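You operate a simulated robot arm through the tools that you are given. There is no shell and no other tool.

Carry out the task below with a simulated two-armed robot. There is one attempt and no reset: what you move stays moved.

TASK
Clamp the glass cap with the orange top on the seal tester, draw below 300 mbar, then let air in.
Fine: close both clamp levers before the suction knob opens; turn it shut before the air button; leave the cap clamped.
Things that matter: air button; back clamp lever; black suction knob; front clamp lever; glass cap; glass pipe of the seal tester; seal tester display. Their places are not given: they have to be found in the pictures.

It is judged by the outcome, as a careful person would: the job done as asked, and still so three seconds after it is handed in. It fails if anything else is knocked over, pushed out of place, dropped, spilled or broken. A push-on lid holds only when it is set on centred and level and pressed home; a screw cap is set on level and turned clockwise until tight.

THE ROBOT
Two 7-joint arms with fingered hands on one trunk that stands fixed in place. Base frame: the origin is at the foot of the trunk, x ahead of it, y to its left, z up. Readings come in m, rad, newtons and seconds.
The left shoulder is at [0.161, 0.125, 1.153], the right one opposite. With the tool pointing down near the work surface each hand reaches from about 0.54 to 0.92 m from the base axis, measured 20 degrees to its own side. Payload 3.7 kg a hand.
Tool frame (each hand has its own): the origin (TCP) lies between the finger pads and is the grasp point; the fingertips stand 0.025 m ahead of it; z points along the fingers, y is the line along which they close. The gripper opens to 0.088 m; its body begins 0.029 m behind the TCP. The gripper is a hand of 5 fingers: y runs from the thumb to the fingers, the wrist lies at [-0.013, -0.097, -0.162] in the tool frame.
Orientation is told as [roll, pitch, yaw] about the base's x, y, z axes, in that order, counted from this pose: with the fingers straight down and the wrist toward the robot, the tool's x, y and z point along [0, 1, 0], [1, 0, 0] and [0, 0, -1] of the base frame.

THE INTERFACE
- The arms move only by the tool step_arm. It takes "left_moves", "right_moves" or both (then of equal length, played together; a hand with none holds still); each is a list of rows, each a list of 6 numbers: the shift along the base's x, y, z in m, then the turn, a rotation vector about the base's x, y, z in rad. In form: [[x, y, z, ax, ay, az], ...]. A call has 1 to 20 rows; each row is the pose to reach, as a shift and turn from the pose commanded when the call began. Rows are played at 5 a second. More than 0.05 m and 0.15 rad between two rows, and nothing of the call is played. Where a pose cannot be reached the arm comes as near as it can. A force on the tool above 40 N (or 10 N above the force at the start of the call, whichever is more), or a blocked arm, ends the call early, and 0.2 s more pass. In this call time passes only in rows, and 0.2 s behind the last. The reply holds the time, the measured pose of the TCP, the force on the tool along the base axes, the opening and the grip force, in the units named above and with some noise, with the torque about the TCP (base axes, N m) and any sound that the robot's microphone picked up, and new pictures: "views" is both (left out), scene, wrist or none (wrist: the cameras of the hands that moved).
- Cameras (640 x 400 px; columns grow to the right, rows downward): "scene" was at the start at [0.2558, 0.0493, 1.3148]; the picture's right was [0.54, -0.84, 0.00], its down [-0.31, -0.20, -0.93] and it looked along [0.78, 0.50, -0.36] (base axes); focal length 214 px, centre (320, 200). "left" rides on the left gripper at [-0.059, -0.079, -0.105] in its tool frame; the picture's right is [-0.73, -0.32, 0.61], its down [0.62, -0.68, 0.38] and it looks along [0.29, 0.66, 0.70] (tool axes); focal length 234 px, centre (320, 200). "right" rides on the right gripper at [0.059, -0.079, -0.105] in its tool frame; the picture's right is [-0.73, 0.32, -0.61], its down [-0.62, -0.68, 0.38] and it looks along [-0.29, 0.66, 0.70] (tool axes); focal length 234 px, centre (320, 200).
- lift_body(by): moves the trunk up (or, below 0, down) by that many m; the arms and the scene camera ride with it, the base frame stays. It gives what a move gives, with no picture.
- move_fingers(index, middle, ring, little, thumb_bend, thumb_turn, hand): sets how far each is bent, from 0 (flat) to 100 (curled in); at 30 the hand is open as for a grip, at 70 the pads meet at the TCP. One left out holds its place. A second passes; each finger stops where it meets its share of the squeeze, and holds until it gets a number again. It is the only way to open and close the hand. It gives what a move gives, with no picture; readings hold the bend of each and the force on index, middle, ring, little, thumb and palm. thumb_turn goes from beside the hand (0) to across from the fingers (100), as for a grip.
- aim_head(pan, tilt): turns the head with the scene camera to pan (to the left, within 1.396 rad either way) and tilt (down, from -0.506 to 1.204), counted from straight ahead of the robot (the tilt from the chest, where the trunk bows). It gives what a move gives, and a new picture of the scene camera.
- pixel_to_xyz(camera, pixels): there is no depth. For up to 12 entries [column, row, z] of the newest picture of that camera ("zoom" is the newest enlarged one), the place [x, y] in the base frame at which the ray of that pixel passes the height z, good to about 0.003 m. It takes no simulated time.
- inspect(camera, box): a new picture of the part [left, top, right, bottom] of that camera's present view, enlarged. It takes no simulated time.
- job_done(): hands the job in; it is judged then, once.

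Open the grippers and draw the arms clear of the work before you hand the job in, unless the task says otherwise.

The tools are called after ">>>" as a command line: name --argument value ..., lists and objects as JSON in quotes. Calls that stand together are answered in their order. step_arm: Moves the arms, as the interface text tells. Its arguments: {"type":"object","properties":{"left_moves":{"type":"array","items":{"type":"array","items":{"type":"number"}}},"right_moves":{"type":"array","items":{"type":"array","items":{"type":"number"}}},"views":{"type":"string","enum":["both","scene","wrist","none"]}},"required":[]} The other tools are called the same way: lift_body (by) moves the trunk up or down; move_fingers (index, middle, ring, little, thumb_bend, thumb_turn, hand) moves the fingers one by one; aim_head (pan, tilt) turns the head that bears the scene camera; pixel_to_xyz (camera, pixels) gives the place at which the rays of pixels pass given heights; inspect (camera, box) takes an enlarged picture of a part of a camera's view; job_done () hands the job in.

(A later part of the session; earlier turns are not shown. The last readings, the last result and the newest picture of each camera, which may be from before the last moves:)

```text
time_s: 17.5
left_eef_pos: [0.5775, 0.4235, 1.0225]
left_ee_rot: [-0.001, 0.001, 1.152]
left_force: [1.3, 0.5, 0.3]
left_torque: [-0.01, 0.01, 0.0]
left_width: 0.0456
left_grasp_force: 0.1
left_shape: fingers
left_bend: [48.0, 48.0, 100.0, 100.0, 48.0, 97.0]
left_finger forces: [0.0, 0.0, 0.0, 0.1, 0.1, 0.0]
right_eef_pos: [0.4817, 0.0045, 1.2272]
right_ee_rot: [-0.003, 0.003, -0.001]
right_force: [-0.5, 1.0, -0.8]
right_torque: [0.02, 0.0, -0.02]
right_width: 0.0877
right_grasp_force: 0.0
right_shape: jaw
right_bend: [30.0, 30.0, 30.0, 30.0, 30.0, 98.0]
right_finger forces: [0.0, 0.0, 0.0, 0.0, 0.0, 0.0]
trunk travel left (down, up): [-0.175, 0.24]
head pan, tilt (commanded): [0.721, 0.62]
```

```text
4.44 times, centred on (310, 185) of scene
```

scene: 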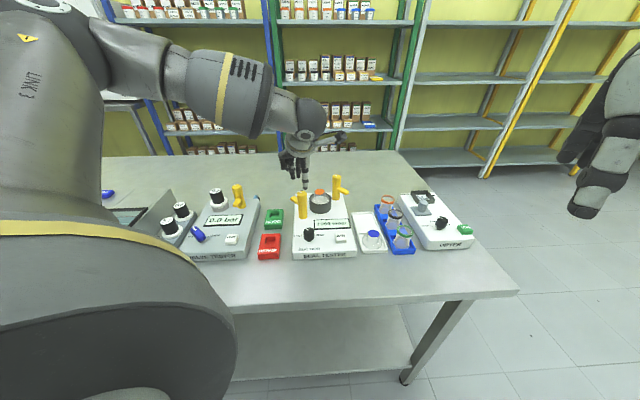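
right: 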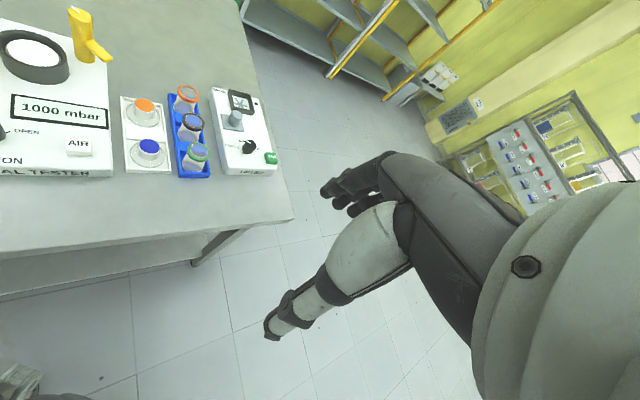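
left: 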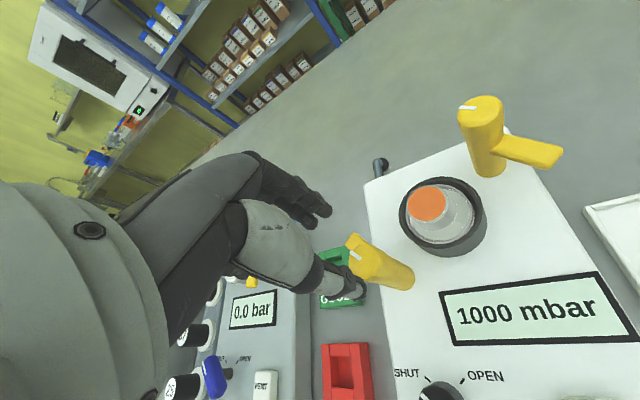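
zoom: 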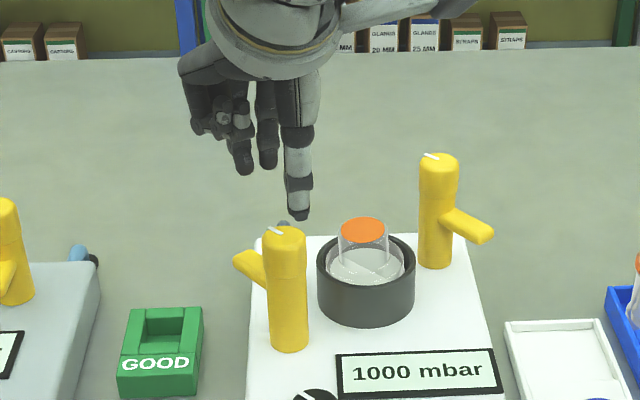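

The hand is over the front lever. I descend to TCP z≈0.985 (tips just above the post top) and check centring.

>>> step_arm --left_moves '[[0, 0, -0.02, 0, 0, 0], [0, 0, -0.034, 0, 0, 0]]' --views "wrist"

>>> inspect --camera "left" --box '[260, 190, 400, 320]'

>>> inspect --camera "scene" --box '[275, 155, 335, 225]'

```text
time_s: 18.1
left_eef_pos: [0.5771, 0.4232, 0.9876]
left_ee_rot: [-0.001, -0.001, 1.15]
left_force: [-0.4, -0.5, -0.5]
left_torque: [0.02, -0.01, -0.01]
left_width: 0.0458
left_grasp_force: 0.1
left_shape: fingers
left_bend: [48.0, 48.0, 100.0, 100.0, 48.0, 97.0]
left_finger forces: [0.0, 0.1, 0.0, 0.0, 0.0, 0.1]
right_eef_pos: [0.4821, 0.006, 1.2273]
right_ee_rot: [0.0, 0.004, -0.001]
right_force: [-0.4, 0.7, -0.7]
right_torque: [-0.04, 0.0, 0.02]
right_width: 0.0879
right_grasp_force: 0.1
right_shape: jaw
right_bend: [30.0, 30.0, 30.0, 30.0, 30.0, 98.0]
right_finger forces: [0.0, 0.1, 0.0, 0.0, 0.0, 0.1]
trunk travel left (down, up): [-0.175, 0.24]
head pan, tilt (commanded): [0.721, 0.62]
```

left: 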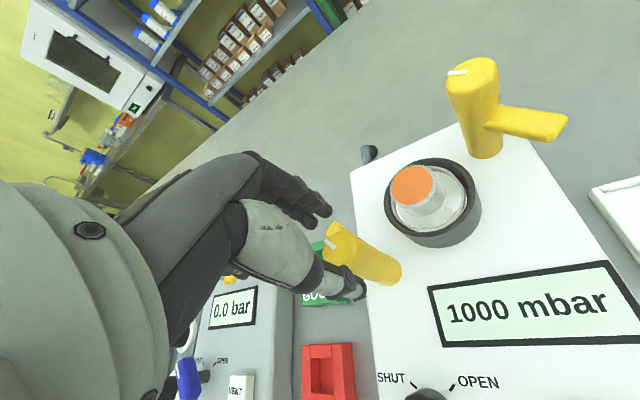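

```text
3.08 times, centred on (330, 255) of left
```

zoom: 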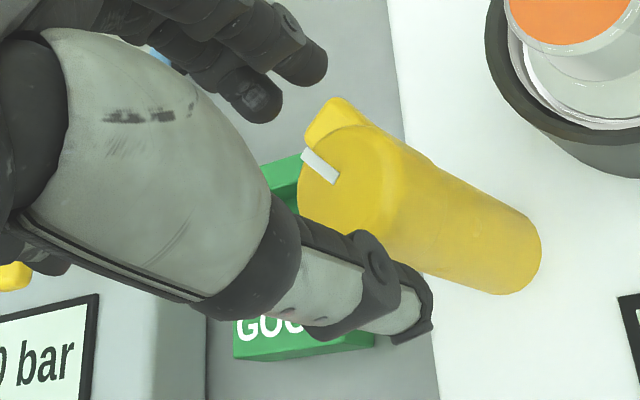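

```text
5.71 times, centred on (305, 190) of scene
```

zoom: 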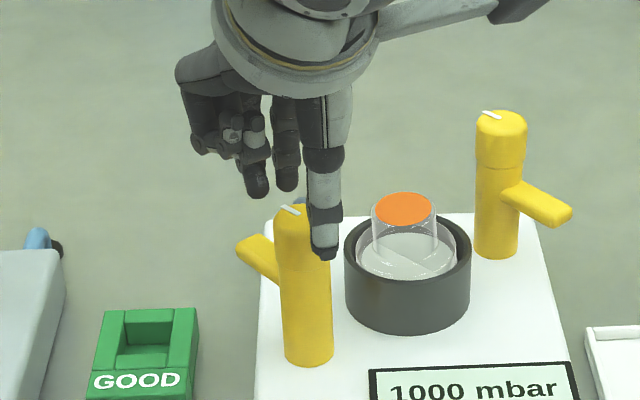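

Left view looks roughly centred; I double-check thumb tip vs. post position with scene rays at z≈0.96.

>>> pixel_to_xyz --camera "zoom" --pixels '[[324, 255, 0.96], [324, 255, 0.963], [324, 245, 0.967], [302, 222, 0.96], [302, 222, 0.96], [288, 188, 0.965], [257, 192, 0.965], [324, 255, 0.957]]'

>>> pixel_to_xyz --camera "left" --pixels '[[360.8, 292.3, 0.965], [325, 211, 0.965], [310.5, 221, 0.965], [338, 248.5, 0.96], [338, 248.5, 0.96], [338, 248.5, 0.96]]'

```text
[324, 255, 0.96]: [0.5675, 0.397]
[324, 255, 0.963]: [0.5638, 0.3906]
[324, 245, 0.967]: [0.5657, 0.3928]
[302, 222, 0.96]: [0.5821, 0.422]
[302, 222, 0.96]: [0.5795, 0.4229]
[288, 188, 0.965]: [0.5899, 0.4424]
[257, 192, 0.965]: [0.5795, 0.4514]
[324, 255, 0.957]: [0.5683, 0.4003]
```

```text
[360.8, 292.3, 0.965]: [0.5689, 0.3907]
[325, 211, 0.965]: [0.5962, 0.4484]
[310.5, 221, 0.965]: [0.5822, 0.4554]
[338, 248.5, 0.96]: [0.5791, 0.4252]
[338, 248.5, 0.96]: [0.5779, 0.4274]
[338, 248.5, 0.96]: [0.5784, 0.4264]
```

Grip midpoint ≈ (0.577,0.421) vs post ≈ (0.5795,0.424). I shift by (+0.002,+0.0025), lower to TCP z≈0.963 and close the pinch on the post top.

>>> step_arm --left_moves '[[0.002, 0.0025, 0, 0, 0, 0], [0.002, 0.0025, -0.012, 0, 0, 0], [0.002, 0.0025, -0.0245, 0, 0, 0]]' --views "none"

>>> move_fingers --hand "left" --index 70 --middle 70 --thumb_bend 70

>>> inspect --camera "left" --box '[260, 190, 400, 320]'

>>> inspect --camera "scene" --box '[275, 155, 335, 225]'

```text
time_s: 18.9
left_eef_pos: [0.5801, 0.4262, 0.9654]
left_ee_rot: [-0.001, -0.001, 1.15]
left_force: [0.2, -0.3, -0.9]
left_torque: [-0.03, 0.0, 0.02]
left_width: 0.0455
left_grasp_force: 0.1
left_shape: fingers
left_bend: [48.0, 48.0, 100.0, 100.0, 48.0, 97.0]
left_finger forces: [0.0, 0.0, 0.0, 0.0, 0.0, 0.0]
right_eef_pos: [0.4826, 0.0066, 1.2273]
right_ee_rot: [-0.003, 0.004, -0.002]
right_force: [-1.1, 0.1, 0.5]
right_torque: [0.01, 0.01, 0.01]
right_width: 0.0873
right_grasp_force: 0.0
right_shape: jaw
right_bend: [30.0, 30.0, 30.0, 30.0, 30.0, 98.0]
right_finger forces: [0.0, 0.2, 0.0, 0.0, 0.0, 0.0]
trunk travel left (down, up): [-0.175, 0.24]
head pan, tilt (commanded): [0.721, 0.62]
```

```text
time_s: 19.9
left_eef_pos: [0.5792, 0.4251, 0.9646]
left_ee_rot: [0.0, 0.0, 1.151]
left_force: [-3.3, -3.1, -2.5]
left_torque: [-0.03, 0.01, -0.05]
left_width: 0.0195
left_grasp_force: 7.7
left_shape: fingers
left_bend: [64.0, 67.0, 100.0, 100.0, 58.0, 97.0]
left_finger forces: [2.9, 2.2, 0.1, 0.1, 9.6, 0.1]
right_eef_pos: [0.4812, 0.005, 1.2273]
right_ee_rot: [-0.003, 0.004, -0.001]
right_force: [0.4, -0.3, -0.1]
right_torque: [0.03, 0.02, -0.01]
right_width: 0.0878
right_grasp_force: 0.0
right_shape: jaw
right_bend: [30.0, 30.0, 30.0, 30.0, 30.0, 98.0]
right_finger forces: [0.1, 0.0, 0.0, 0.0, 0.0, 0.0]
trunk travel left (down, up): [-0.175, 0.24]
head pan, tilt (commanded): [0.721, 0.62]
```

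```text
3.08 times, centred on (330, 255) of left
```

zoom: 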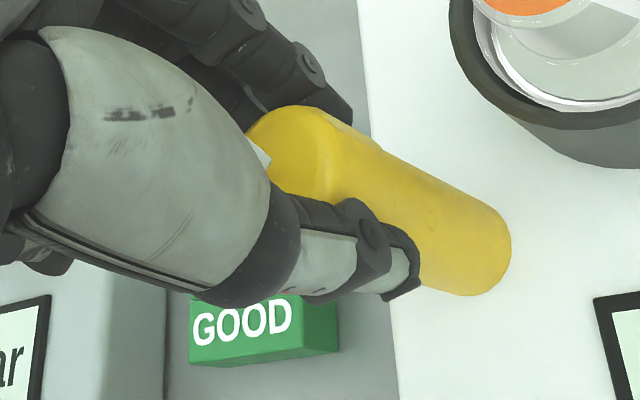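

```text
5.71 times, centred on (305, 190) of scene
```

zoom: 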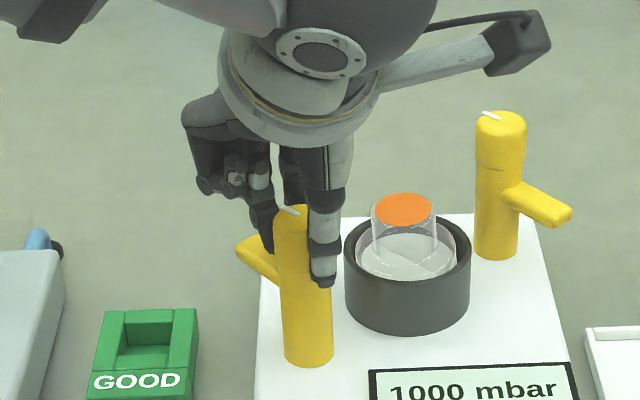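

The post top is gripped (thumb 9.6 N). I start twisting clockwise, 0.5 rad first, and watch whether the arm follows.

>>> step_arm --left_moves '[[0, 0, 0, 0, 0, -0.1], [0, 0, 0, 0, 0, -0.2], [0, 0, 0, 0, 0, -0.3], [0, 0, 0, 0, 0, -0.4], [0, 0, 0, 0, 0, -0.5]]' --views "wrist"

>>> inspect --camera "scene" --box '[275, 155, 335, 225]'

>>> inspect --camera "left" --box '[260, 170, 440, 340]'

```text
time_s: 21.1
left_eef_pos: [0.5802, 0.4254, 0.9637]
left_ee_rot: [-0.001, -0.002, 0.647]
left_force: [0.4, -5.1, -0.7]
left_torque: [-0.07, -0.01, 0.03]
left_width: 0.0195
left_grasp_force: 7.5
left_shape: fingers
left_bend: [64.0, 68.0, 100.0, 100.0, 59.0, 94.0]
left_finger forces: [4.2, 1.5, 0.0, 0.0, 8.7, 0.1]
right_eef_pos: [0.4807, 0.0061, 1.2272]
right_ee_rot: [-0.001, 0.004, -0.002]
right_force: [-0.5, 0.6, -0.3]
right_torque: [0.02, 0.0, -0.01]
right_width: 0.0879
right_grasp_force: 0.1
right_shape: jaw
right_bend: [30.0, 30.0, 30.0, 30.0, 30.0, 98.0]
right_finger forces: [0.0, 0.0, 0.0, 0.0, 0.0, 0.1]
trunk travel left (down, up): [-0.175, 0.24]
head pan, tilt (commanded): [0.721, 0.62]
```

left: 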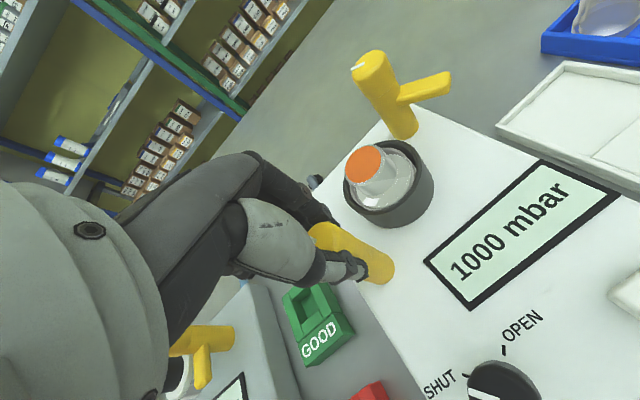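

```text
5.71 times, centred on (305, 190) of scene
```

zoom: 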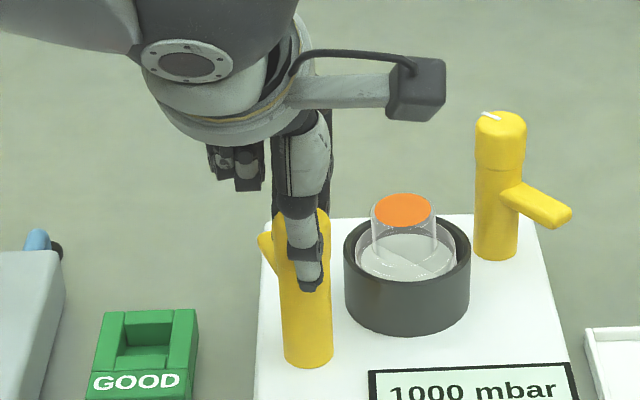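

```text
2.35 times, centred on (350, 255) of left
```

zoom: 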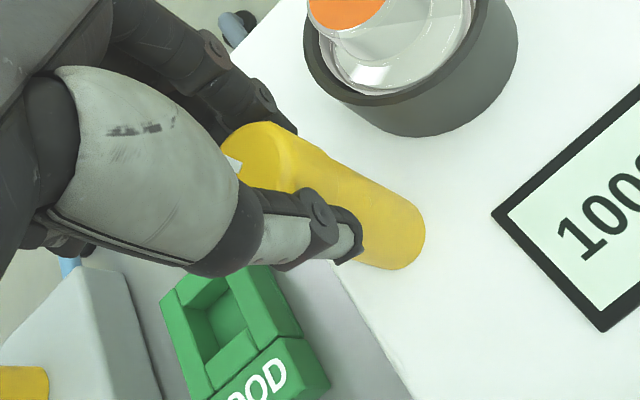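

The arm follows the twist (it is now foreshortened behind the post). I continue clockwise by another 0.9 rad.

>>> step_arm --left_moves '[[0, 0, 0, 0, 0, -0.1], [0, 0, 0, 0, 0, -0.2], [0, 0, 0, 0, 0, -0.3], [0, 0, 0, 0, 0, -0.4], [0, 0, 0, 0, 0, -0.5], [0, 0, 0, 0, 0, -0.6], [0, 0, 0, 0, 0, -0.7], [0, 0, 0, 0, 0, -0.8], [0, 0, 0, 0, 0, -0.9]]' --views "wrist"

>>> inspect --camera "scene" --box '[275, 155, 345, 225]'

>>> inspect --camera "left" --box '[260, 170, 440, 340]'

```text
time_s: 23.1
left_eef_pos: [0.5798, 0.4271, 0.9638]
left_ee_rot: [-0.001, -0.002, -0.253]
left_force: [1.8, -8.1, -0.7]
left_torque: [-0.19, -0.1, 0.06]
left_width: 0.0198
left_grasp_force: 8.2
left_shape: fingers
left_bend: [60.0, 67.0, 100.0, 100.0, 62.0, 93.0]
left_finger forces: [6.5, 2.2, 0.0, 0.1, 7.1, 0.0]
right_eef_pos: [0.4816, 0.0055, 1.227]
right_ee_rot: [-0.001, 0.003, -0.002]
right_force: [0.2, -0.1, -0.2]
right_torque: [0.0, 0.03, 0.02]
right_width: 0.0879
right_grasp_force: 0.1
right_shape: jaw
right_bend: [30.0, 30.0, 30.0, 30.0, 30.0, 98.0]
right_finger forces: [0.1, 0.0, 0.0, 0.0, 0.0, 0.0]
trunk travel left (down, up): [-0.175, 0.24]
head pan, tilt (commanded): [0.721, 0.62]
```

left: 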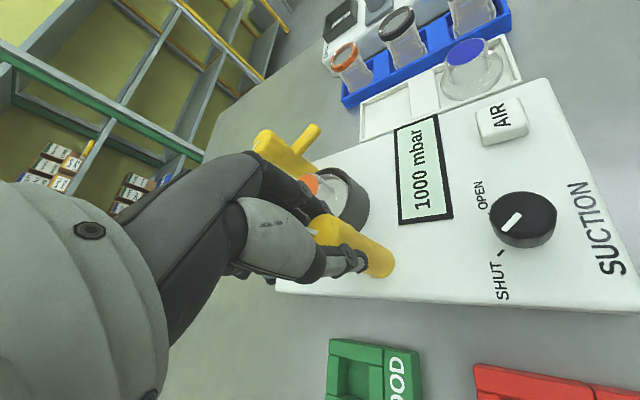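

```text
5.71 times, centred on (310, 190) of scene
```

zoom: 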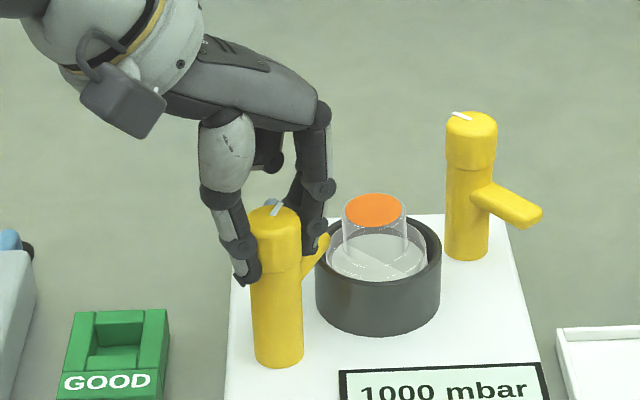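

```text
2.35 times, centred on (350, 255) of left
```

zoom: 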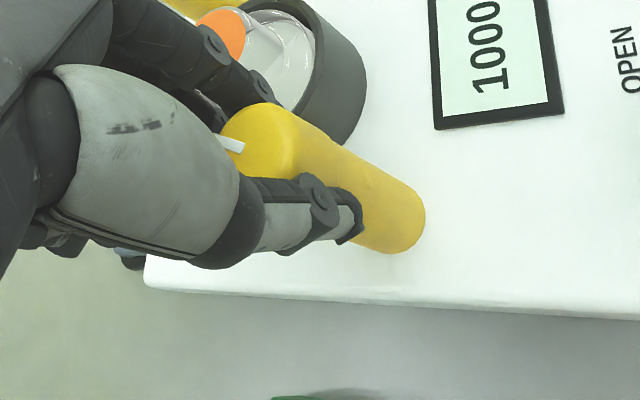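

The front arm has swung to point roughly back-right but not yet at the cap. I continue clockwise by another 0.5 rad.

>>> step_arm --left_moves '[[0, 0, 0, 0, 0, -0.1], [0, 0, 0, 0, 0, -0.2], [0, 0, 0, 0, 0, -0.3], [0, 0, 0, 0, 0, -0.4], [0, 0, 0, 0, 0, -0.5]]' --views "wrist"

>>> inspect --camera "scene" --box '[285, 165, 345, 225]'

>>> inspect --camera "left" --box '[260, 150, 400, 320]'

```text
time_s: 24.3
left_eef_pos: [0.5807, 0.4247, 0.9646]
left_ee_rot: [0.001, 0.0, -0.752]
left_force: [4.2, -5.7, 0.2]
left_torque: [-0.15, -0.13, 0.06]
left_width: 0.0204
left_grasp_force: 9.0
left_shape: fingers
left_bend: [58.0, 66.0, 100.0, 100.0, 64.0, 94.0]
left_finger forces: [8.4, 4.2, 0.0, 0.0, 5.5, 0.1]
right_eef_pos: [0.4821, 0.0049, 1.2271]
right_ee_rot: [-0.002, 0.004, -0.004]
right_force: [0.8, -0.1, 0.7]
right_torque: [0.01, 0.0, 0.0]
right_width: 0.0877
right_grasp_force: 0.1
right_shape: jaw
right_bend: [30.0, 30.0, 30.0, 30.0, 30.0, 98.0]
right_finger forces: [0.0, 0.0, 0.0, 0.0, 0.0, 0.0]
trunk travel left (down, up): [-0.175, 0.24]
head pan, tilt (commanded): [0.721, 0.62]
```

left: 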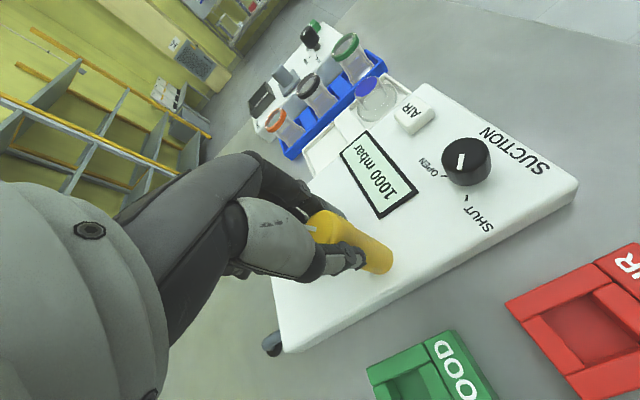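

```text
6.67 times, centred on (315, 195) of scene
```

zoom: 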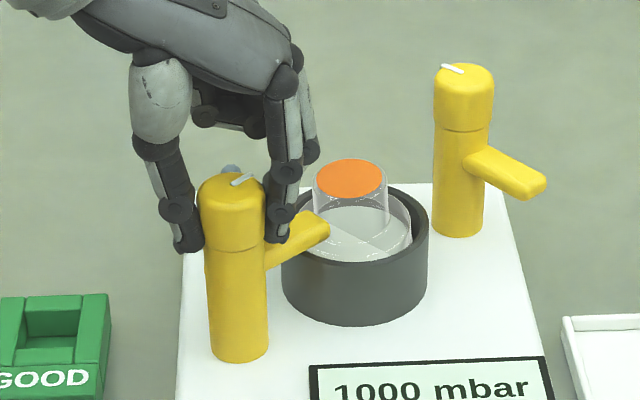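

```text
2.35 times, centred on (330, 235) of left
```

zoom: 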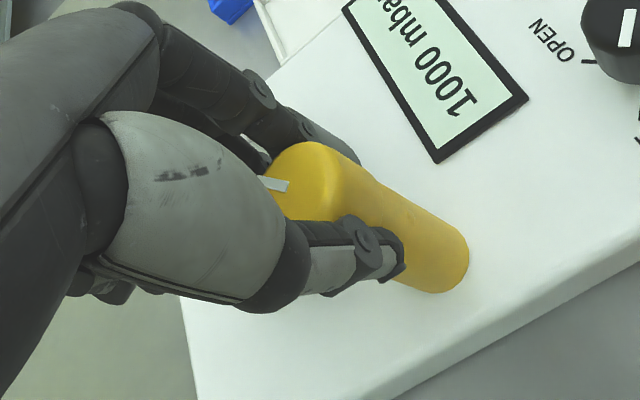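

The arm now reaches out toward the cap in the scene view, tip at zoom (318,230). I compute its direction.

>>> pixel_to_xyz --camera "zoom" --pixels '[[318, 230, 0.925], [318, 230, 0.93], [325, 222, 0.93], [312, 243, 0.92], [328, 232, 0.925], [305, 215, 0.93], [542, 183, 0.925], [535, 180, 0.925]]'

```text
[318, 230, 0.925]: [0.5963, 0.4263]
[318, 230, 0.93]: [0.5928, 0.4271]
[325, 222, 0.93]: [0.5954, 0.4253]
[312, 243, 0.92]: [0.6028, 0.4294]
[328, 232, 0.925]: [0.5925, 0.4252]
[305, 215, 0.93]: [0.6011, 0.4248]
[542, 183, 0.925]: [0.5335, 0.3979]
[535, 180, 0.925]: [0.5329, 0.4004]
```

The zoom referred to the left picture, so I redo it with scene pixels directly: front arm tip (316,199.3), back arm tip (348.3,192.6).

>>> pixel_to_xyz --camera "scene" --pixels '[[314.7, 199.5, 0.925], [314.7, 199.5, 0.93], [316, 199.3, 0.925], [316, 199.3, 0.93], [315.2, 198, 0.93], [348.3, 192.6, 0.925], [348.3, 192.6, 0.92], [312.5, 202, 0.925]]'

```text
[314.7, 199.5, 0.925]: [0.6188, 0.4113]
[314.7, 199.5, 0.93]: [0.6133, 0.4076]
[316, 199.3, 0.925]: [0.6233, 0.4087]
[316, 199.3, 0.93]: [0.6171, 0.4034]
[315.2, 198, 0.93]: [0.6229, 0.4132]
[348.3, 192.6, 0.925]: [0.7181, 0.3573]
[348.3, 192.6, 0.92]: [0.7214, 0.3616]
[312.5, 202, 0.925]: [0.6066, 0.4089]
```

The arm tip is near (0.622,0.411), i.e. pointing about −10°, already toward the cap. I twist a little more (0.2 rad) to see whether it reaches a stop.

>>> step_arm --left_moves '[[0, 0, 0, 0, 0, -0.07], [0, 0, 0, 0, 0, -0.14], [0, 0, 0, 0, 0, -0.2]]' --views "none"

>>> inspect --camera "left" --box '[260, 150, 400, 320]'

>>> inspect --camera "scene" --box '[285, 165, 345, 225]'

```text
time_s: 25.1
left_eef_pos: [0.582, 0.4273, 0.9646]
left_ee_rot: [0.001, 0.0, -0.952]
left_force: [9.2, -0.8, 1.6]
left_torque: [-0.03, -0.21, 0.19]
left_width: 0.02
left_grasp_force: 11.1
left_shape: fingers
left_bend: [57.0, 67.0, 100.0, 100.0, 65.0, 94.0]
left_finger forces: [7.9, 8.2, 0.0, 0.0, 5.8, 0.0]
right_eef_pos: [0.4821, 0.0051, 1.2274]
right_ee_rot: [-0.002, 0.005, -0.001]
right_force: [-0.2, -0.1, -0.2]
right_torque: [-0.02, 0.04, 0.03]
right_width: 0.0874
right_grasp_force: 0.1
right_shape: jaw
right_bend: [30.0, 30.0, 30.0, 30.0, 30.0, 98.0]
right_finger forces: [0.0, 0.0, 0.0, 0.1, 0.0, 0.1]
trunk travel left (down, up): [-0.175, 0.24]
head pan, tilt (commanded): [0.721, 0.62]
```

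```text
2.35 times, centred on (330, 235) of left
```

zoom: 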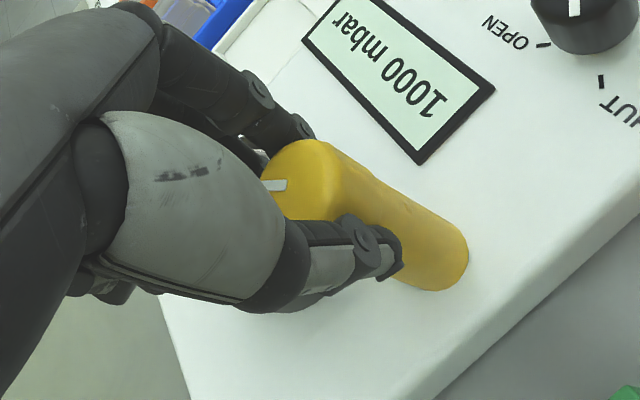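

```text
6.67 times, centred on (315, 195) of scene
```

zoom: 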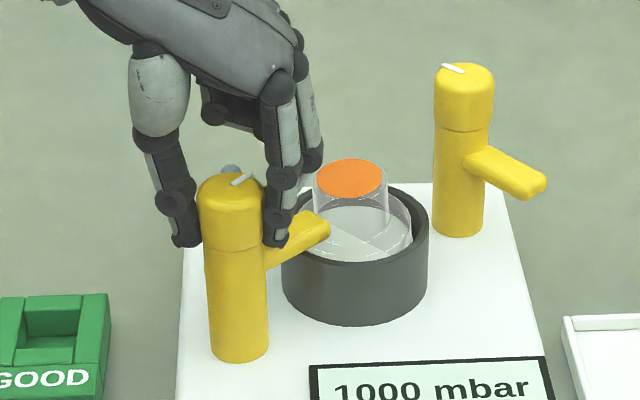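

The arm and its mark no longer move while the torque rises to 0.19 N m: the front lever is at its stop, closed over the cap. I release and lift straight up.

>>> move_fingers --hand "left" --index 48 --middle 48 --thumb_bend 48

>>> step_arm --left_moves '[[0, 0, 0.01, 0, 0, 0], [0, 0, 0.03, 0, 0, 0], [0, 0, 0.06, 0, 0, 0]]' --views "both"

>>> inspect --camera "scene" --box '[285, 165, 355, 225]'

>>> inspect --camera "left" --box '[300, 150, 460, 320]'

```text
time_s: 26.1
left_eef_pos: [0.579, 0.4263, 0.9632]
left_ee_rot: [0.001, 0.0, -0.952]
left_force: [0.6, -0.4, -0.2]
left_torque: [0.01, 0.0, 0.0]
left_width: 0.0455
left_grasp_force: 0.0
left_shape: fingers
left_bend: [48.0, 48.0, 100.0, 100.0, 48.0, 97.0]
left_finger forces: [0.0, 0.0, 0.1, 0.0, 0.0, 0.0]
right_eef_pos: [0.4811, 0.0065, 1.2278]
right_ee_rot: [-0.002, 0.003, -0.002]
right_force: [-0.3, 0.0, -0.2]
right_torque: [0.0, -0.01, 0.0]
right_width: 0.0876
right_grasp_force: 0.0
right_shape: jaw
right_bend: [30.0, 30.0, 30.0, 30.0, 30.0, 98.0]
right_finger forces: [0.0, 0.1, 0.0, 0.0, 0.1, 0.0]
trunk travel left (down, up): [-0.175, 0.24]
head pan, tilt (commanded): [0.721, 0.62]
```

```text
time_s: 26.9
left_eef_pos: [0.5806, 0.4275, 1.025]
left_ee_rot: [-0.001, 0.0, -0.95]
left_force: [0.2, 0.7, -0.8]
left_torque: [0.01, -0.04, -0.02]
left_width: 0.0457
left_grasp_force: 0.1
left_shape: fingers
left_bend: [48.0, 48.0, 100.0, 100.0, 48.0, 97.0]
left_finger forces: [0.0, 0.0, 0.0, 0.1, 0.0, 0.1]
right_eef_pos: [0.4811, 0.0057, 1.2274]
right_ee_rot: [-0.002, 0.001, -0.002]
right_force: [0.3, -1.3, 0.2]
right_torque: [0.0, 0.02, 0.01]
right_width: 0.0874
right_grasp_force: 0.0
right_shape: jaw
right_bend: [30.0, 30.0, 30.0, 30.0, 30.0, 98.0]
right_finger forces: [0.1, 0.0, 0.1, 0.1, 0.1, 0.0]
trunk travel left (down, up): [-0.175, 0.24]
head pan, tilt (commanded): [0.721, 0.62]
```

scene: 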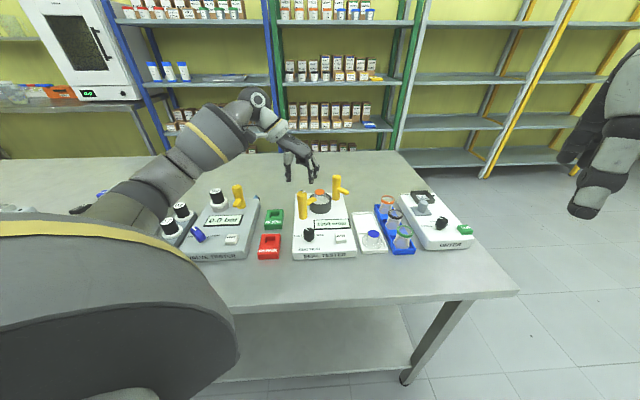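
left: 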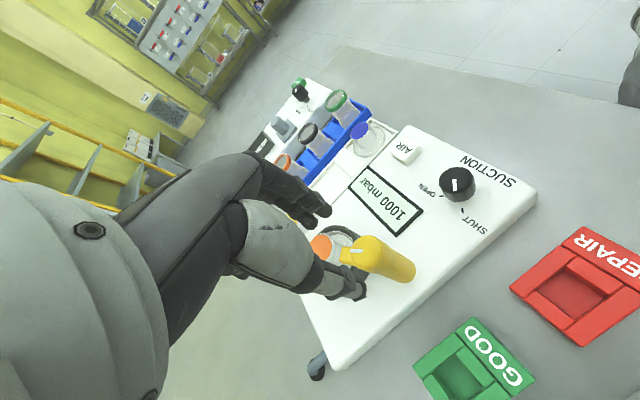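

```text
6.67 times, centred on (320, 195) of scene
```

zoom: 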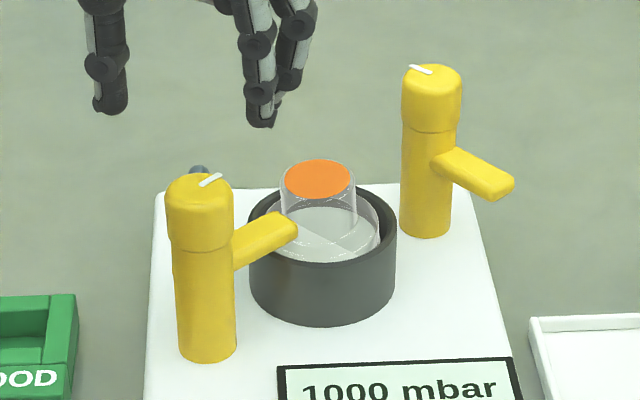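

```text
2.35 times, centred on (380, 235) of left
```

zoom: 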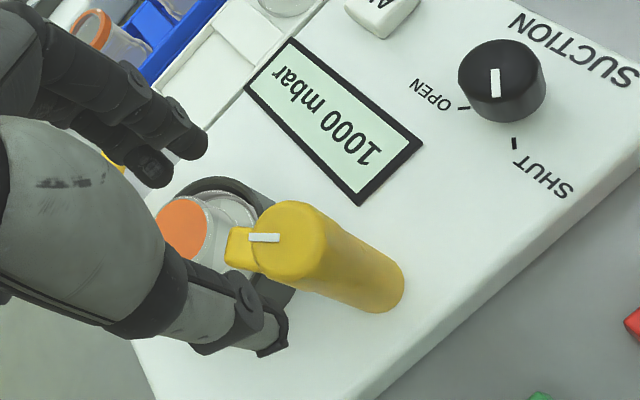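

Front lever closed with its arm over the flange. I now move above the back lever (axis ≈ (0.716,0.408)) while turning the hand back to yaw ≈1.15.

>>> step_arm --left_moves '[[0.0098, -0.0012, 0, 0, 0, 0.15], [0.0196, -0.0024, 0, 0, 0, 0.3], [0.0294, -0.0035, 0, 0, 0, 0.45], [0.0392, -0.0047, 0, 0, 0, 0.6], [0.049, -0.0059, 0, 0, 0, 0.75], [0.0588, -0.0071, 0, 0, 0, 0.9], [0.0686, -0.0082, 0, 0, 0, 1.05], [0.0784, -0.0094, 0, 0, 0, 1.2], [0.0882, -0.0106, 0, 0, 0, 1.35], [0.098, -0.0118, 0, 0, 0, 1.5], [0.1078, -0.0129, 0, 0, 0, 1.65], [0.1176, -0.0141, 0, 0, 0, 1.8], [0.1274, -0.0153, 0, 0, 0, 1.95], [0.1375, -0.0165, 0, 0, 0, 2.1]]'

>>> inspect --camera "left" --box '[260, 190, 400, 320]'

>>> inspect --camera "scene" --box '[300, 140, 370, 220]'

```text
time_s: 29.9
left_eef_pos: [0.7188, 0.4103, 1.0221]
left_ee_rot: [-0.001, 0.0, 1.154]
left_force: [0.4, 0.5, -0.4]
left_torque: [0.02, -0.01, -0.01]
left_width: 0.0453
left_grasp_force: 0.1
left_shape: fingers
left_bend: [48.0, 48.0, 100.0, 100.0, 48.0, 97.0]
left_finger forces: [0.0, 0.1, 0.0, 0.1, 0.0, 0.0]
right_eef_pos: [0.4825, 0.0051, 1.2283]
right_ee_rot: [-0.001, 0.003, -0.002]
right_force: [0.8, 0.1, 0.3]
right_torque: [0.0, -0.02, 0.0]
right_width: 0.0875
right_grasp_force: 0.0
right_shape: jaw
right_bend: [30.0, 30.0, 30.0, 30.0, 30.0, 98.0]
right_finger forces: [0.0, 0.1, 0.0, 0.0, 0.0, 0.1]
trunk travel left (down, up): [-0.175, 0.24]
head pan, tilt (commanded): [0.721, 0.62]
```

scene: 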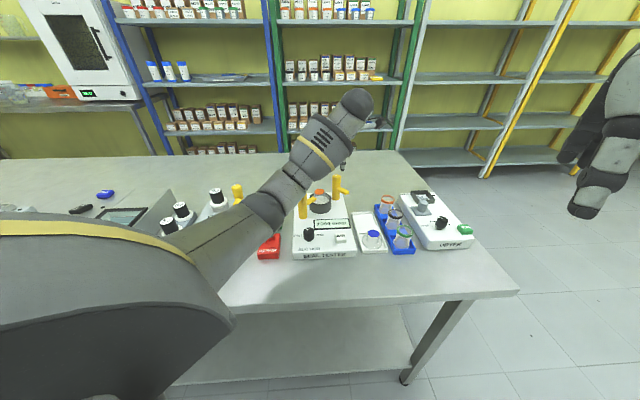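
left: 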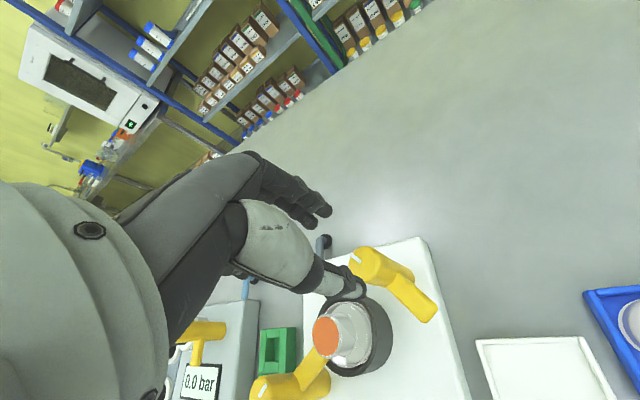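

```text
3.08 times, centred on (330, 255) of left
```

zoom: 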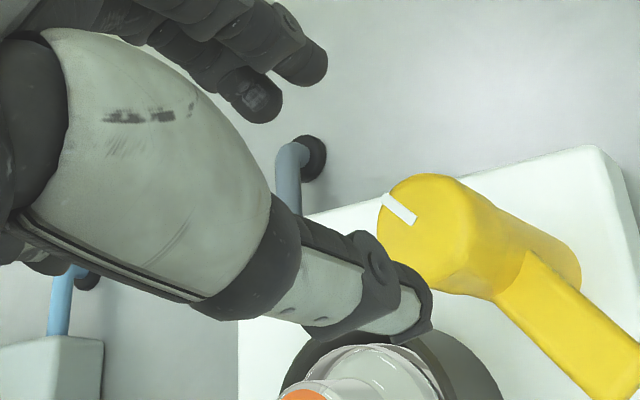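

```text
5.00 times, centred on (335, 180) of scene
```

zoom: 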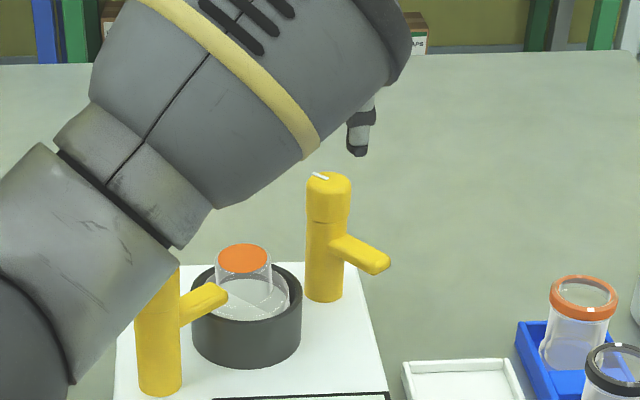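

The hand hovers over the back lever. I go down to TCP z≈0.988 and check centring like before.

>>> step_arm --left_moves '[[0.0005, 0, -0.02, 0, 0, 0], [0.0005, 0, -0.034, 0, 0, 0]]' --views "wrist"

>>> inspect --camera "scene" --box '[300, 150, 370, 220]'

>>> inspect --camera "left" --box '[260, 190, 400, 320]'

```text
time_s: 30.5
left_eef_pos: [0.7186, 0.4097, 0.9898]
left_ee_rot: [-0.002, -0.001, 1.151]
left_force: [-0.4, -0.2, 0.9]
left_torque: [0.02, 0.01, -0.01]
left_width: 0.0455
left_grasp_force: 0.1
left_shape: fingers
left_bend: [48.0, 48.0, 100.0, 100.0, 48.0, 97.0]
left_finger forces: [0.0, 0.0, 0.1, 0.0, 0.0, 0.0]
right_eef_pos: [0.4807, 0.0057, 1.2271]
right_ee_rot: [-0.002, 0.003, -0.002]
right_force: [0.5, 0.6, 0.4]
right_torque: [-0.01, -0.02, -0.03]
right_width: 0.0878
right_grasp_force: 0.0
right_shape: jaw
right_bend: [30.0, 30.0, 30.0, 30.0, 30.0, 98.0]
right_finger forces: [0.1, 0.0, 0.1, 0.1, 0.1, 0.0]
trunk travel left (down, up): [-0.175, 0.24]
head pan, tilt (commanded): [0.721, 0.62]
```

left: 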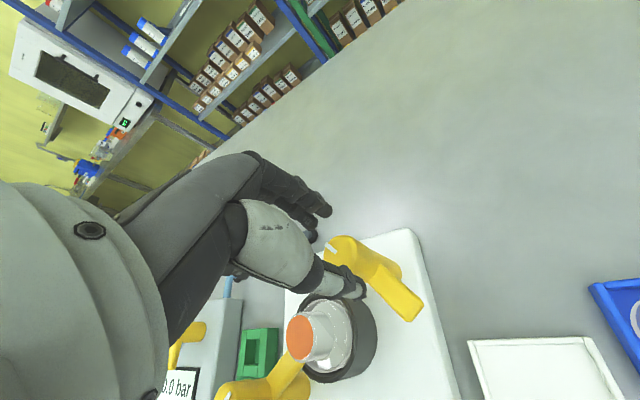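

```text
5.71 times, centred on (335, 185) of scene
```

zoom: 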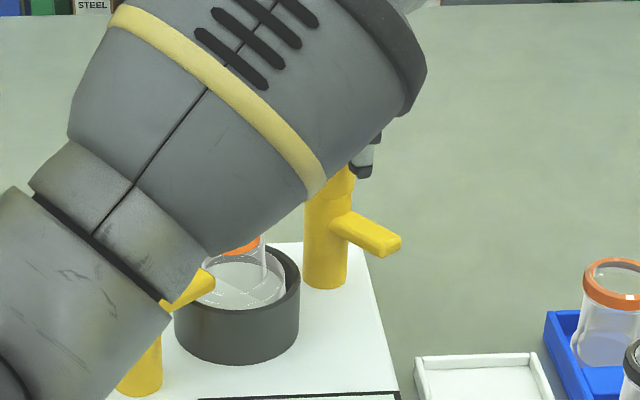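

```text
3.08 times, centred on (330, 255) of left
```

zoom: 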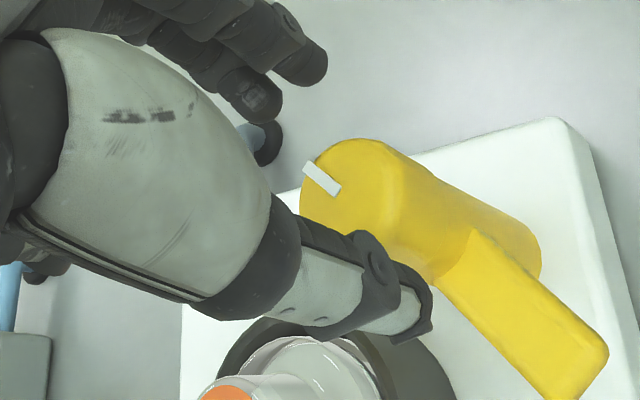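

Nearly centred (post top at zoom (350,190)). I apply a small correction, descend to TCP z≈0.964 and close the pinch.

>>> step_arm --left_moves '[[0.001, 0.0015, 0, 0, 0, 0], [0.001, 0.0015, -0.013, 0, 0, 0], [0.001, 0.0015, -0.026, 0, 0, 0]]' --views "none"

>>> move_fingers --hand "left" --index 70 --middle 70 --thumb_bend 70

>>> inspect --camera "left" --box '[260, 190, 400, 320]'

```text
time_s: 31.3
left_eef_pos: [0.7197, 0.4126, 0.9649]
left_ee_rot: [0.0, 0.0, 1.151]
left_force: [0.3, 0.3, 0.2]
left_torque: [-0.02, -0.02, 0.04]
left_width: 0.0457
left_grasp_force: 0.1
left_shape: fingers
left_bend: [48.0, 48.0, 100.0, 100.0, 48.0, 97.0]
left_finger forces: [0.1, 0.0, 0.1, 0.0, 0.1, 0.1]
right_eef_pos: [0.4832, 0.0058, 1.2281]
right_ee_rot: [-0.002, 0.003, -0.001]
right_force: [-0.4, -0.4, 1.3]
right_torque: [-0.02, 0.01, -0.04]
right_width: 0.0877
right_grasp_force: 0.0
right_shape: jaw
right_bend: [30.0, 30.0, 30.0, 30.0, 30.0, 98.0]
right_finger forces: [0.0, 0.0, 0.0, 0.0, 0.0, 0.0]
trunk travel left (down, up): [-0.175, 0.24]
head pan, tilt (commanded): [0.721, 0.62]
```

```text
time_s: 32.3
left_eef_pos: [0.7186, 0.4114, 0.9645]
left_ee_rot: [0.001, -0.001, 1.151]
left_force: [-2.1, -3.3, -0.6]
left_torque: [-0.06, 0.03, -0.05]
left_width: 0.0195
left_grasp_force: 7.2
left_shape: fingers
left_bend: [64.0, 66.0, 100.0, 100.0, 58.0, 97.0]
left_finger forces: [2.9, 2.6, 0.0, 0.0, 9.6, 0.0]
right_eef_pos: [0.4818, 0.0051, 1.2264]
right_ee_rot: [-0.002, 0.003, -0.002]
right_force: [0.9, -0.3, -0.5]
right_torque: [-0.03, 0.01, 0.0]
right_width: 0.0878
right_grasp_force: 0.1
right_shape: jaw
right_bend: [30.0, 30.0, 30.0, 30.0, 30.0, 98.0]
right_finger forces: [0.0, 0.1, 0.0, 0.0, 0.1, 0.0]
trunk travel left (down, up): [-0.175, 0.24]
head pan, tilt (commanded): [0.721, 0.62]
```

```text
3.08 times, centred on (330, 255) of left
```

zoom: 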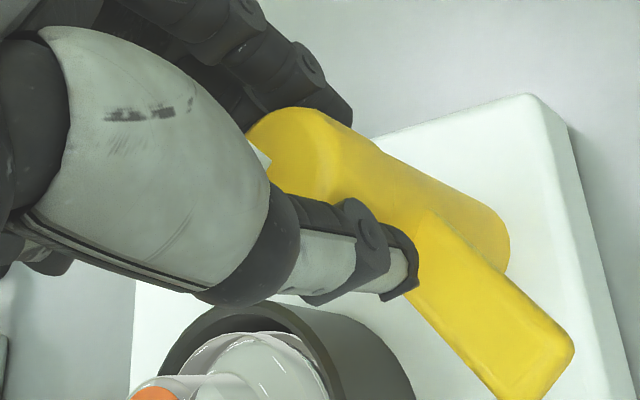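

The grip matches the front one. I twist clockwise by 1.0 rad and check.

>>> step_arm --left_moves '[[0, 0, 0, 0, 0, -0.1], [0, 0, 0, 0, 0, -0.2], [0, 0, 0, 0, 0, -0.3], [0, 0, 0, 0, 0, -0.4], [0, 0, 0, 0, 0, -0.5], [0, 0, 0, 0, 0, -0.6], [0, 0, 0, 0, 0, -0.7], [0, 0, 0, 0, 0, -0.8], [0, 0, 0, 0, 0, -0.9], [0, 0, 0, 0, 0, -1.0]]' --views "both"

>>> inspect --camera "left" --box '[260, 150, 440, 340]'

>>> inspect --camera "scene" --box '[290, 150, 370, 220]'

```text
time_s: 34.5
left_eef_pos: [0.7193, 0.4097, 0.9643]
left_ee_rot: [0.001, -0.003, 0.148]
left_force: [2.7, -5.5, 2.7]
left_torque: [-0.14, -0.07, 0.04]
left_width: 0.0199
left_grasp_force: 8.1
left_shape: fingers
left_bend: [62.0, 67.0, 100.0, 100.0, 61.0, 94.0]
left_finger forces: [5.9, 2.3, 0.0, 0.1, 8.3, 0.0]
right_eef_pos: [0.4817, 0.0046, 1.2267]
right_ee_rot: [0.0, 0.003, -0.002]
right_force: [0.5, -1.2, 0.1]
right_torque: [0.0, 0.01, 0.01]
right_width: 0.0877
right_grasp_force: 0.1
right_shape: jaw
right_bend: [30.0, 30.0, 30.0, 30.0, 30.0, 98.0]
right_finger forces: [0.0, 0.0, 0.0, 0.0, 0.0, 0.0]
trunk travel left (down, up): [-0.175, 0.24]
head pan, tilt (commanded): [0.721, 0.62]
```

scene: 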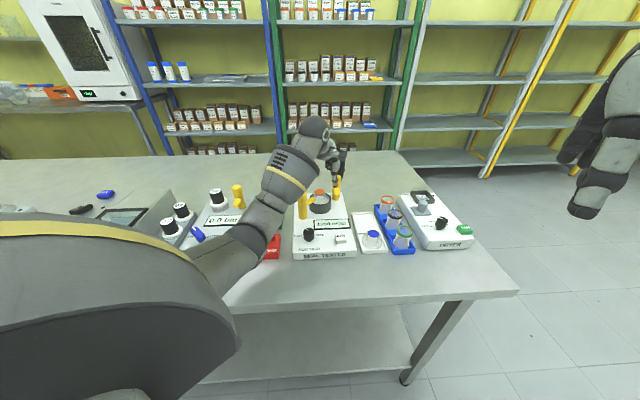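
left: 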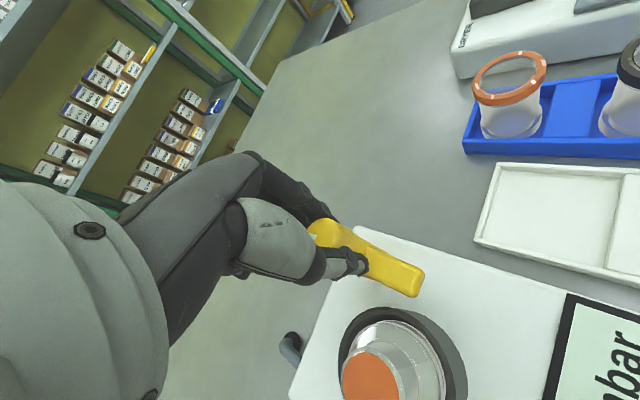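

```text
2.11 times, centred on (350, 245) of left
```

zoom: 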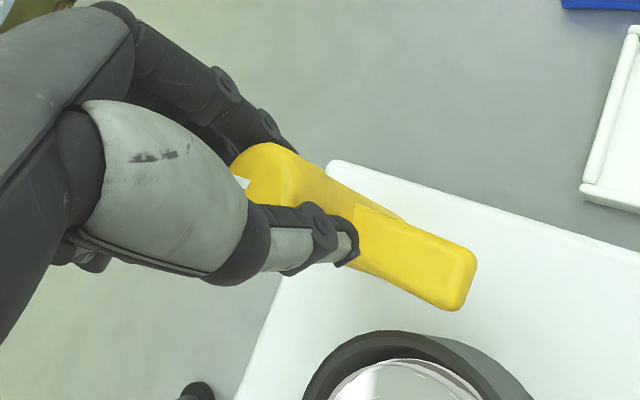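

```text
5.71 times, centred on (330, 185) of scene
```

zoom: 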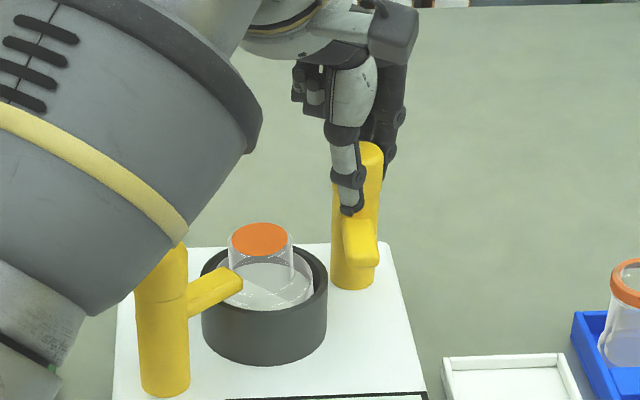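

The back arm follows and now points toward the robot. I continue clockwise another 1.0 rad.

>>> step_arm --left_moves '[[0, 0, 0, 0, 0, -0.1], [0, 0, 0, 0, 0, -0.2], [0, 0, 0, 0, 0, -0.3], [0, 0, 0, 0, 0, -0.4], [0, 0, 0, 0, 0, -0.5], [0, 0, 0, 0, 0, -0.6], [0, 0, 0, 0, 0, -0.7], [0, 0, 0, 0, 0, -0.8], [0, 0, 0, 0, 0, -0.9], [0, 0, 0, 0, 0, -1.0]]' --views "both"

>>> inspect --camera "left" --box '[260, 150, 440, 340]'

>>> inspect --camera "scene" --box '[290, 150, 370, 220]'

```text
time_s: 36.7
left_eef_pos: [0.7196, 0.4122, 0.9643]
left_ee_rot: [0.001, 0.0, -0.852]
left_force: [2.6, -4.9, 2.4]
left_torque: [-0.15, -0.06, 0.15]
left_width: 0.02
left_grasp_force: 9.2
left_shape: fingers
left_bend: [58.0, 66.0, 100.0, 100.0, 64.0, 93.0]
left_finger forces: [8.1, 4.0, 0.0, 0.0, 5.7, 0.0]
right_eef_pos: [0.4822, 0.0044, 1.2275]
right_ee_rot: [-0.002, 0.003, -0.003]
right_force: [-0.1, 0.7, 0.4]
right_torque: [0.01, -0.02, -0.01]
right_width: 0.0877
right_grasp_force: 0.1
right_shape: jaw
right_bend: [30.0, 30.0, 30.0, 30.0, 30.0, 98.0]
right_finger forces: [0.1, 0.0, 0.0, 0.0, 0.1, 0.0]
trunk travel left (down, up): [-0.175, 0.24]
head pan, tilt (commanded): [0.721, 0.62]
```

scene: 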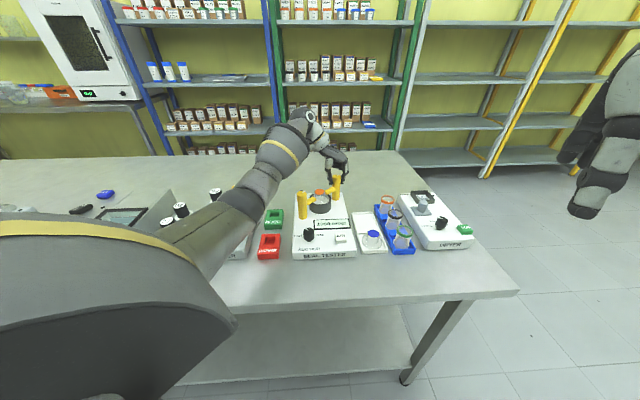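
left: 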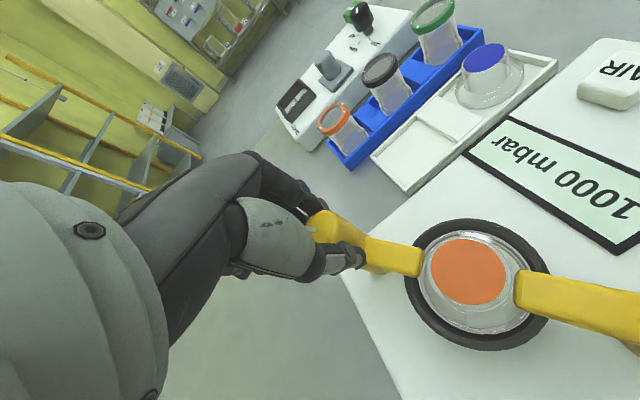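

```text
2.11 times, centred on (350, 245) of left
```

zoom: 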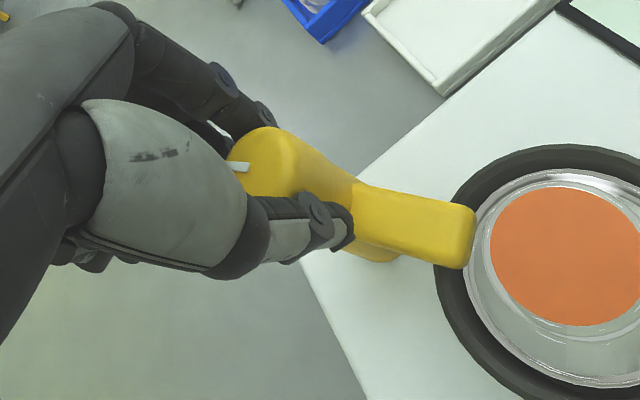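

```text
5.71 times, centred on (330, 185) of scene
```

zoom: 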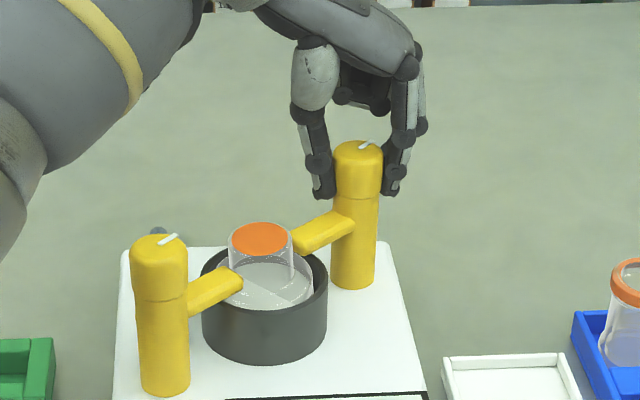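

The back arm now points at the cap and the torque has risen to 0.15. I twist 0.15 rad more to be sure it is at the stop.

>>> step_arm --left_moves '[[0, 0, 0, 0, 0, -0.05], [0, 0, 0, 0, 0, -0.1], [0, 0, 0, 0, 0, -0.15]]' --views "none"

>>> inspect --camera "scene" --box '[290, 150, 370, 220]'

>>> inspect --camera "left" --box '[260, 150, 640, 400]'

```text
time_s: 37.5
left_eef_pos: [0.7186, 0.4122, 0.9643]
left_ee_rot: [0.001, 0.0, -1.0]
left_force: [8.4, -4.3, 3.5]
left_torque: [-0.12, -0.16, 0.18]
left_width: 0.02
left_grasp_force: 9.8
left_shape: fingers
left_bend: [57.0, 67.0, 100.0, 100.0, 65.0, 93.0]
left_finger forces: [8.6, 6.0, 0.0, 0.0, 5.9, 0.0]
right_eef_pos: [0.482, 0.0049, 1.2265]
right_ee_rot: [-0.001, 0.004, -0.001]
right_force: [-0.4, -0.2, -0.7]
right_torque: [0.02, -0.01, -0.05]
right_width: 0.0877
right_grasp_force: 0.1
right_shape: jaw
right_bend: [30.0, 30.0, 30.0, 30.0, 30.0, 98.0]
right_finger forces: [0.0, 0.1, 0.0, 0.1, 0.0, 0.0]
trunk travel left (down, up): [-0.175, 0.24]
head pan, tilt (commanded): [0.721, 0.62]
```

```text
5.71 times, centred on (330, 185) of scene
```

zoom: 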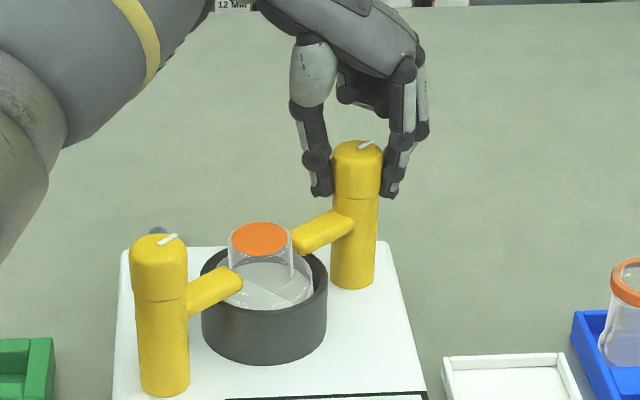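

```text
1.60 times, centred on (450, 275) of left
```

zoom: 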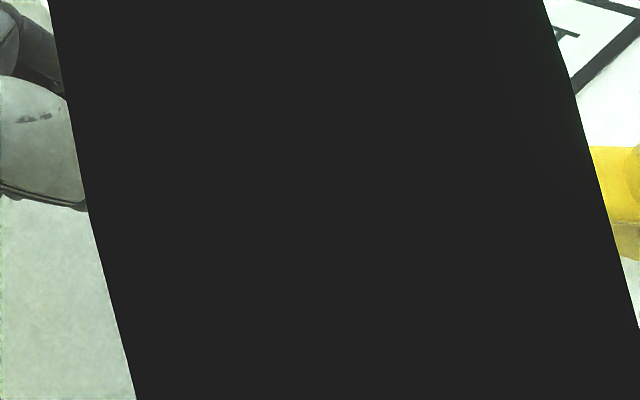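

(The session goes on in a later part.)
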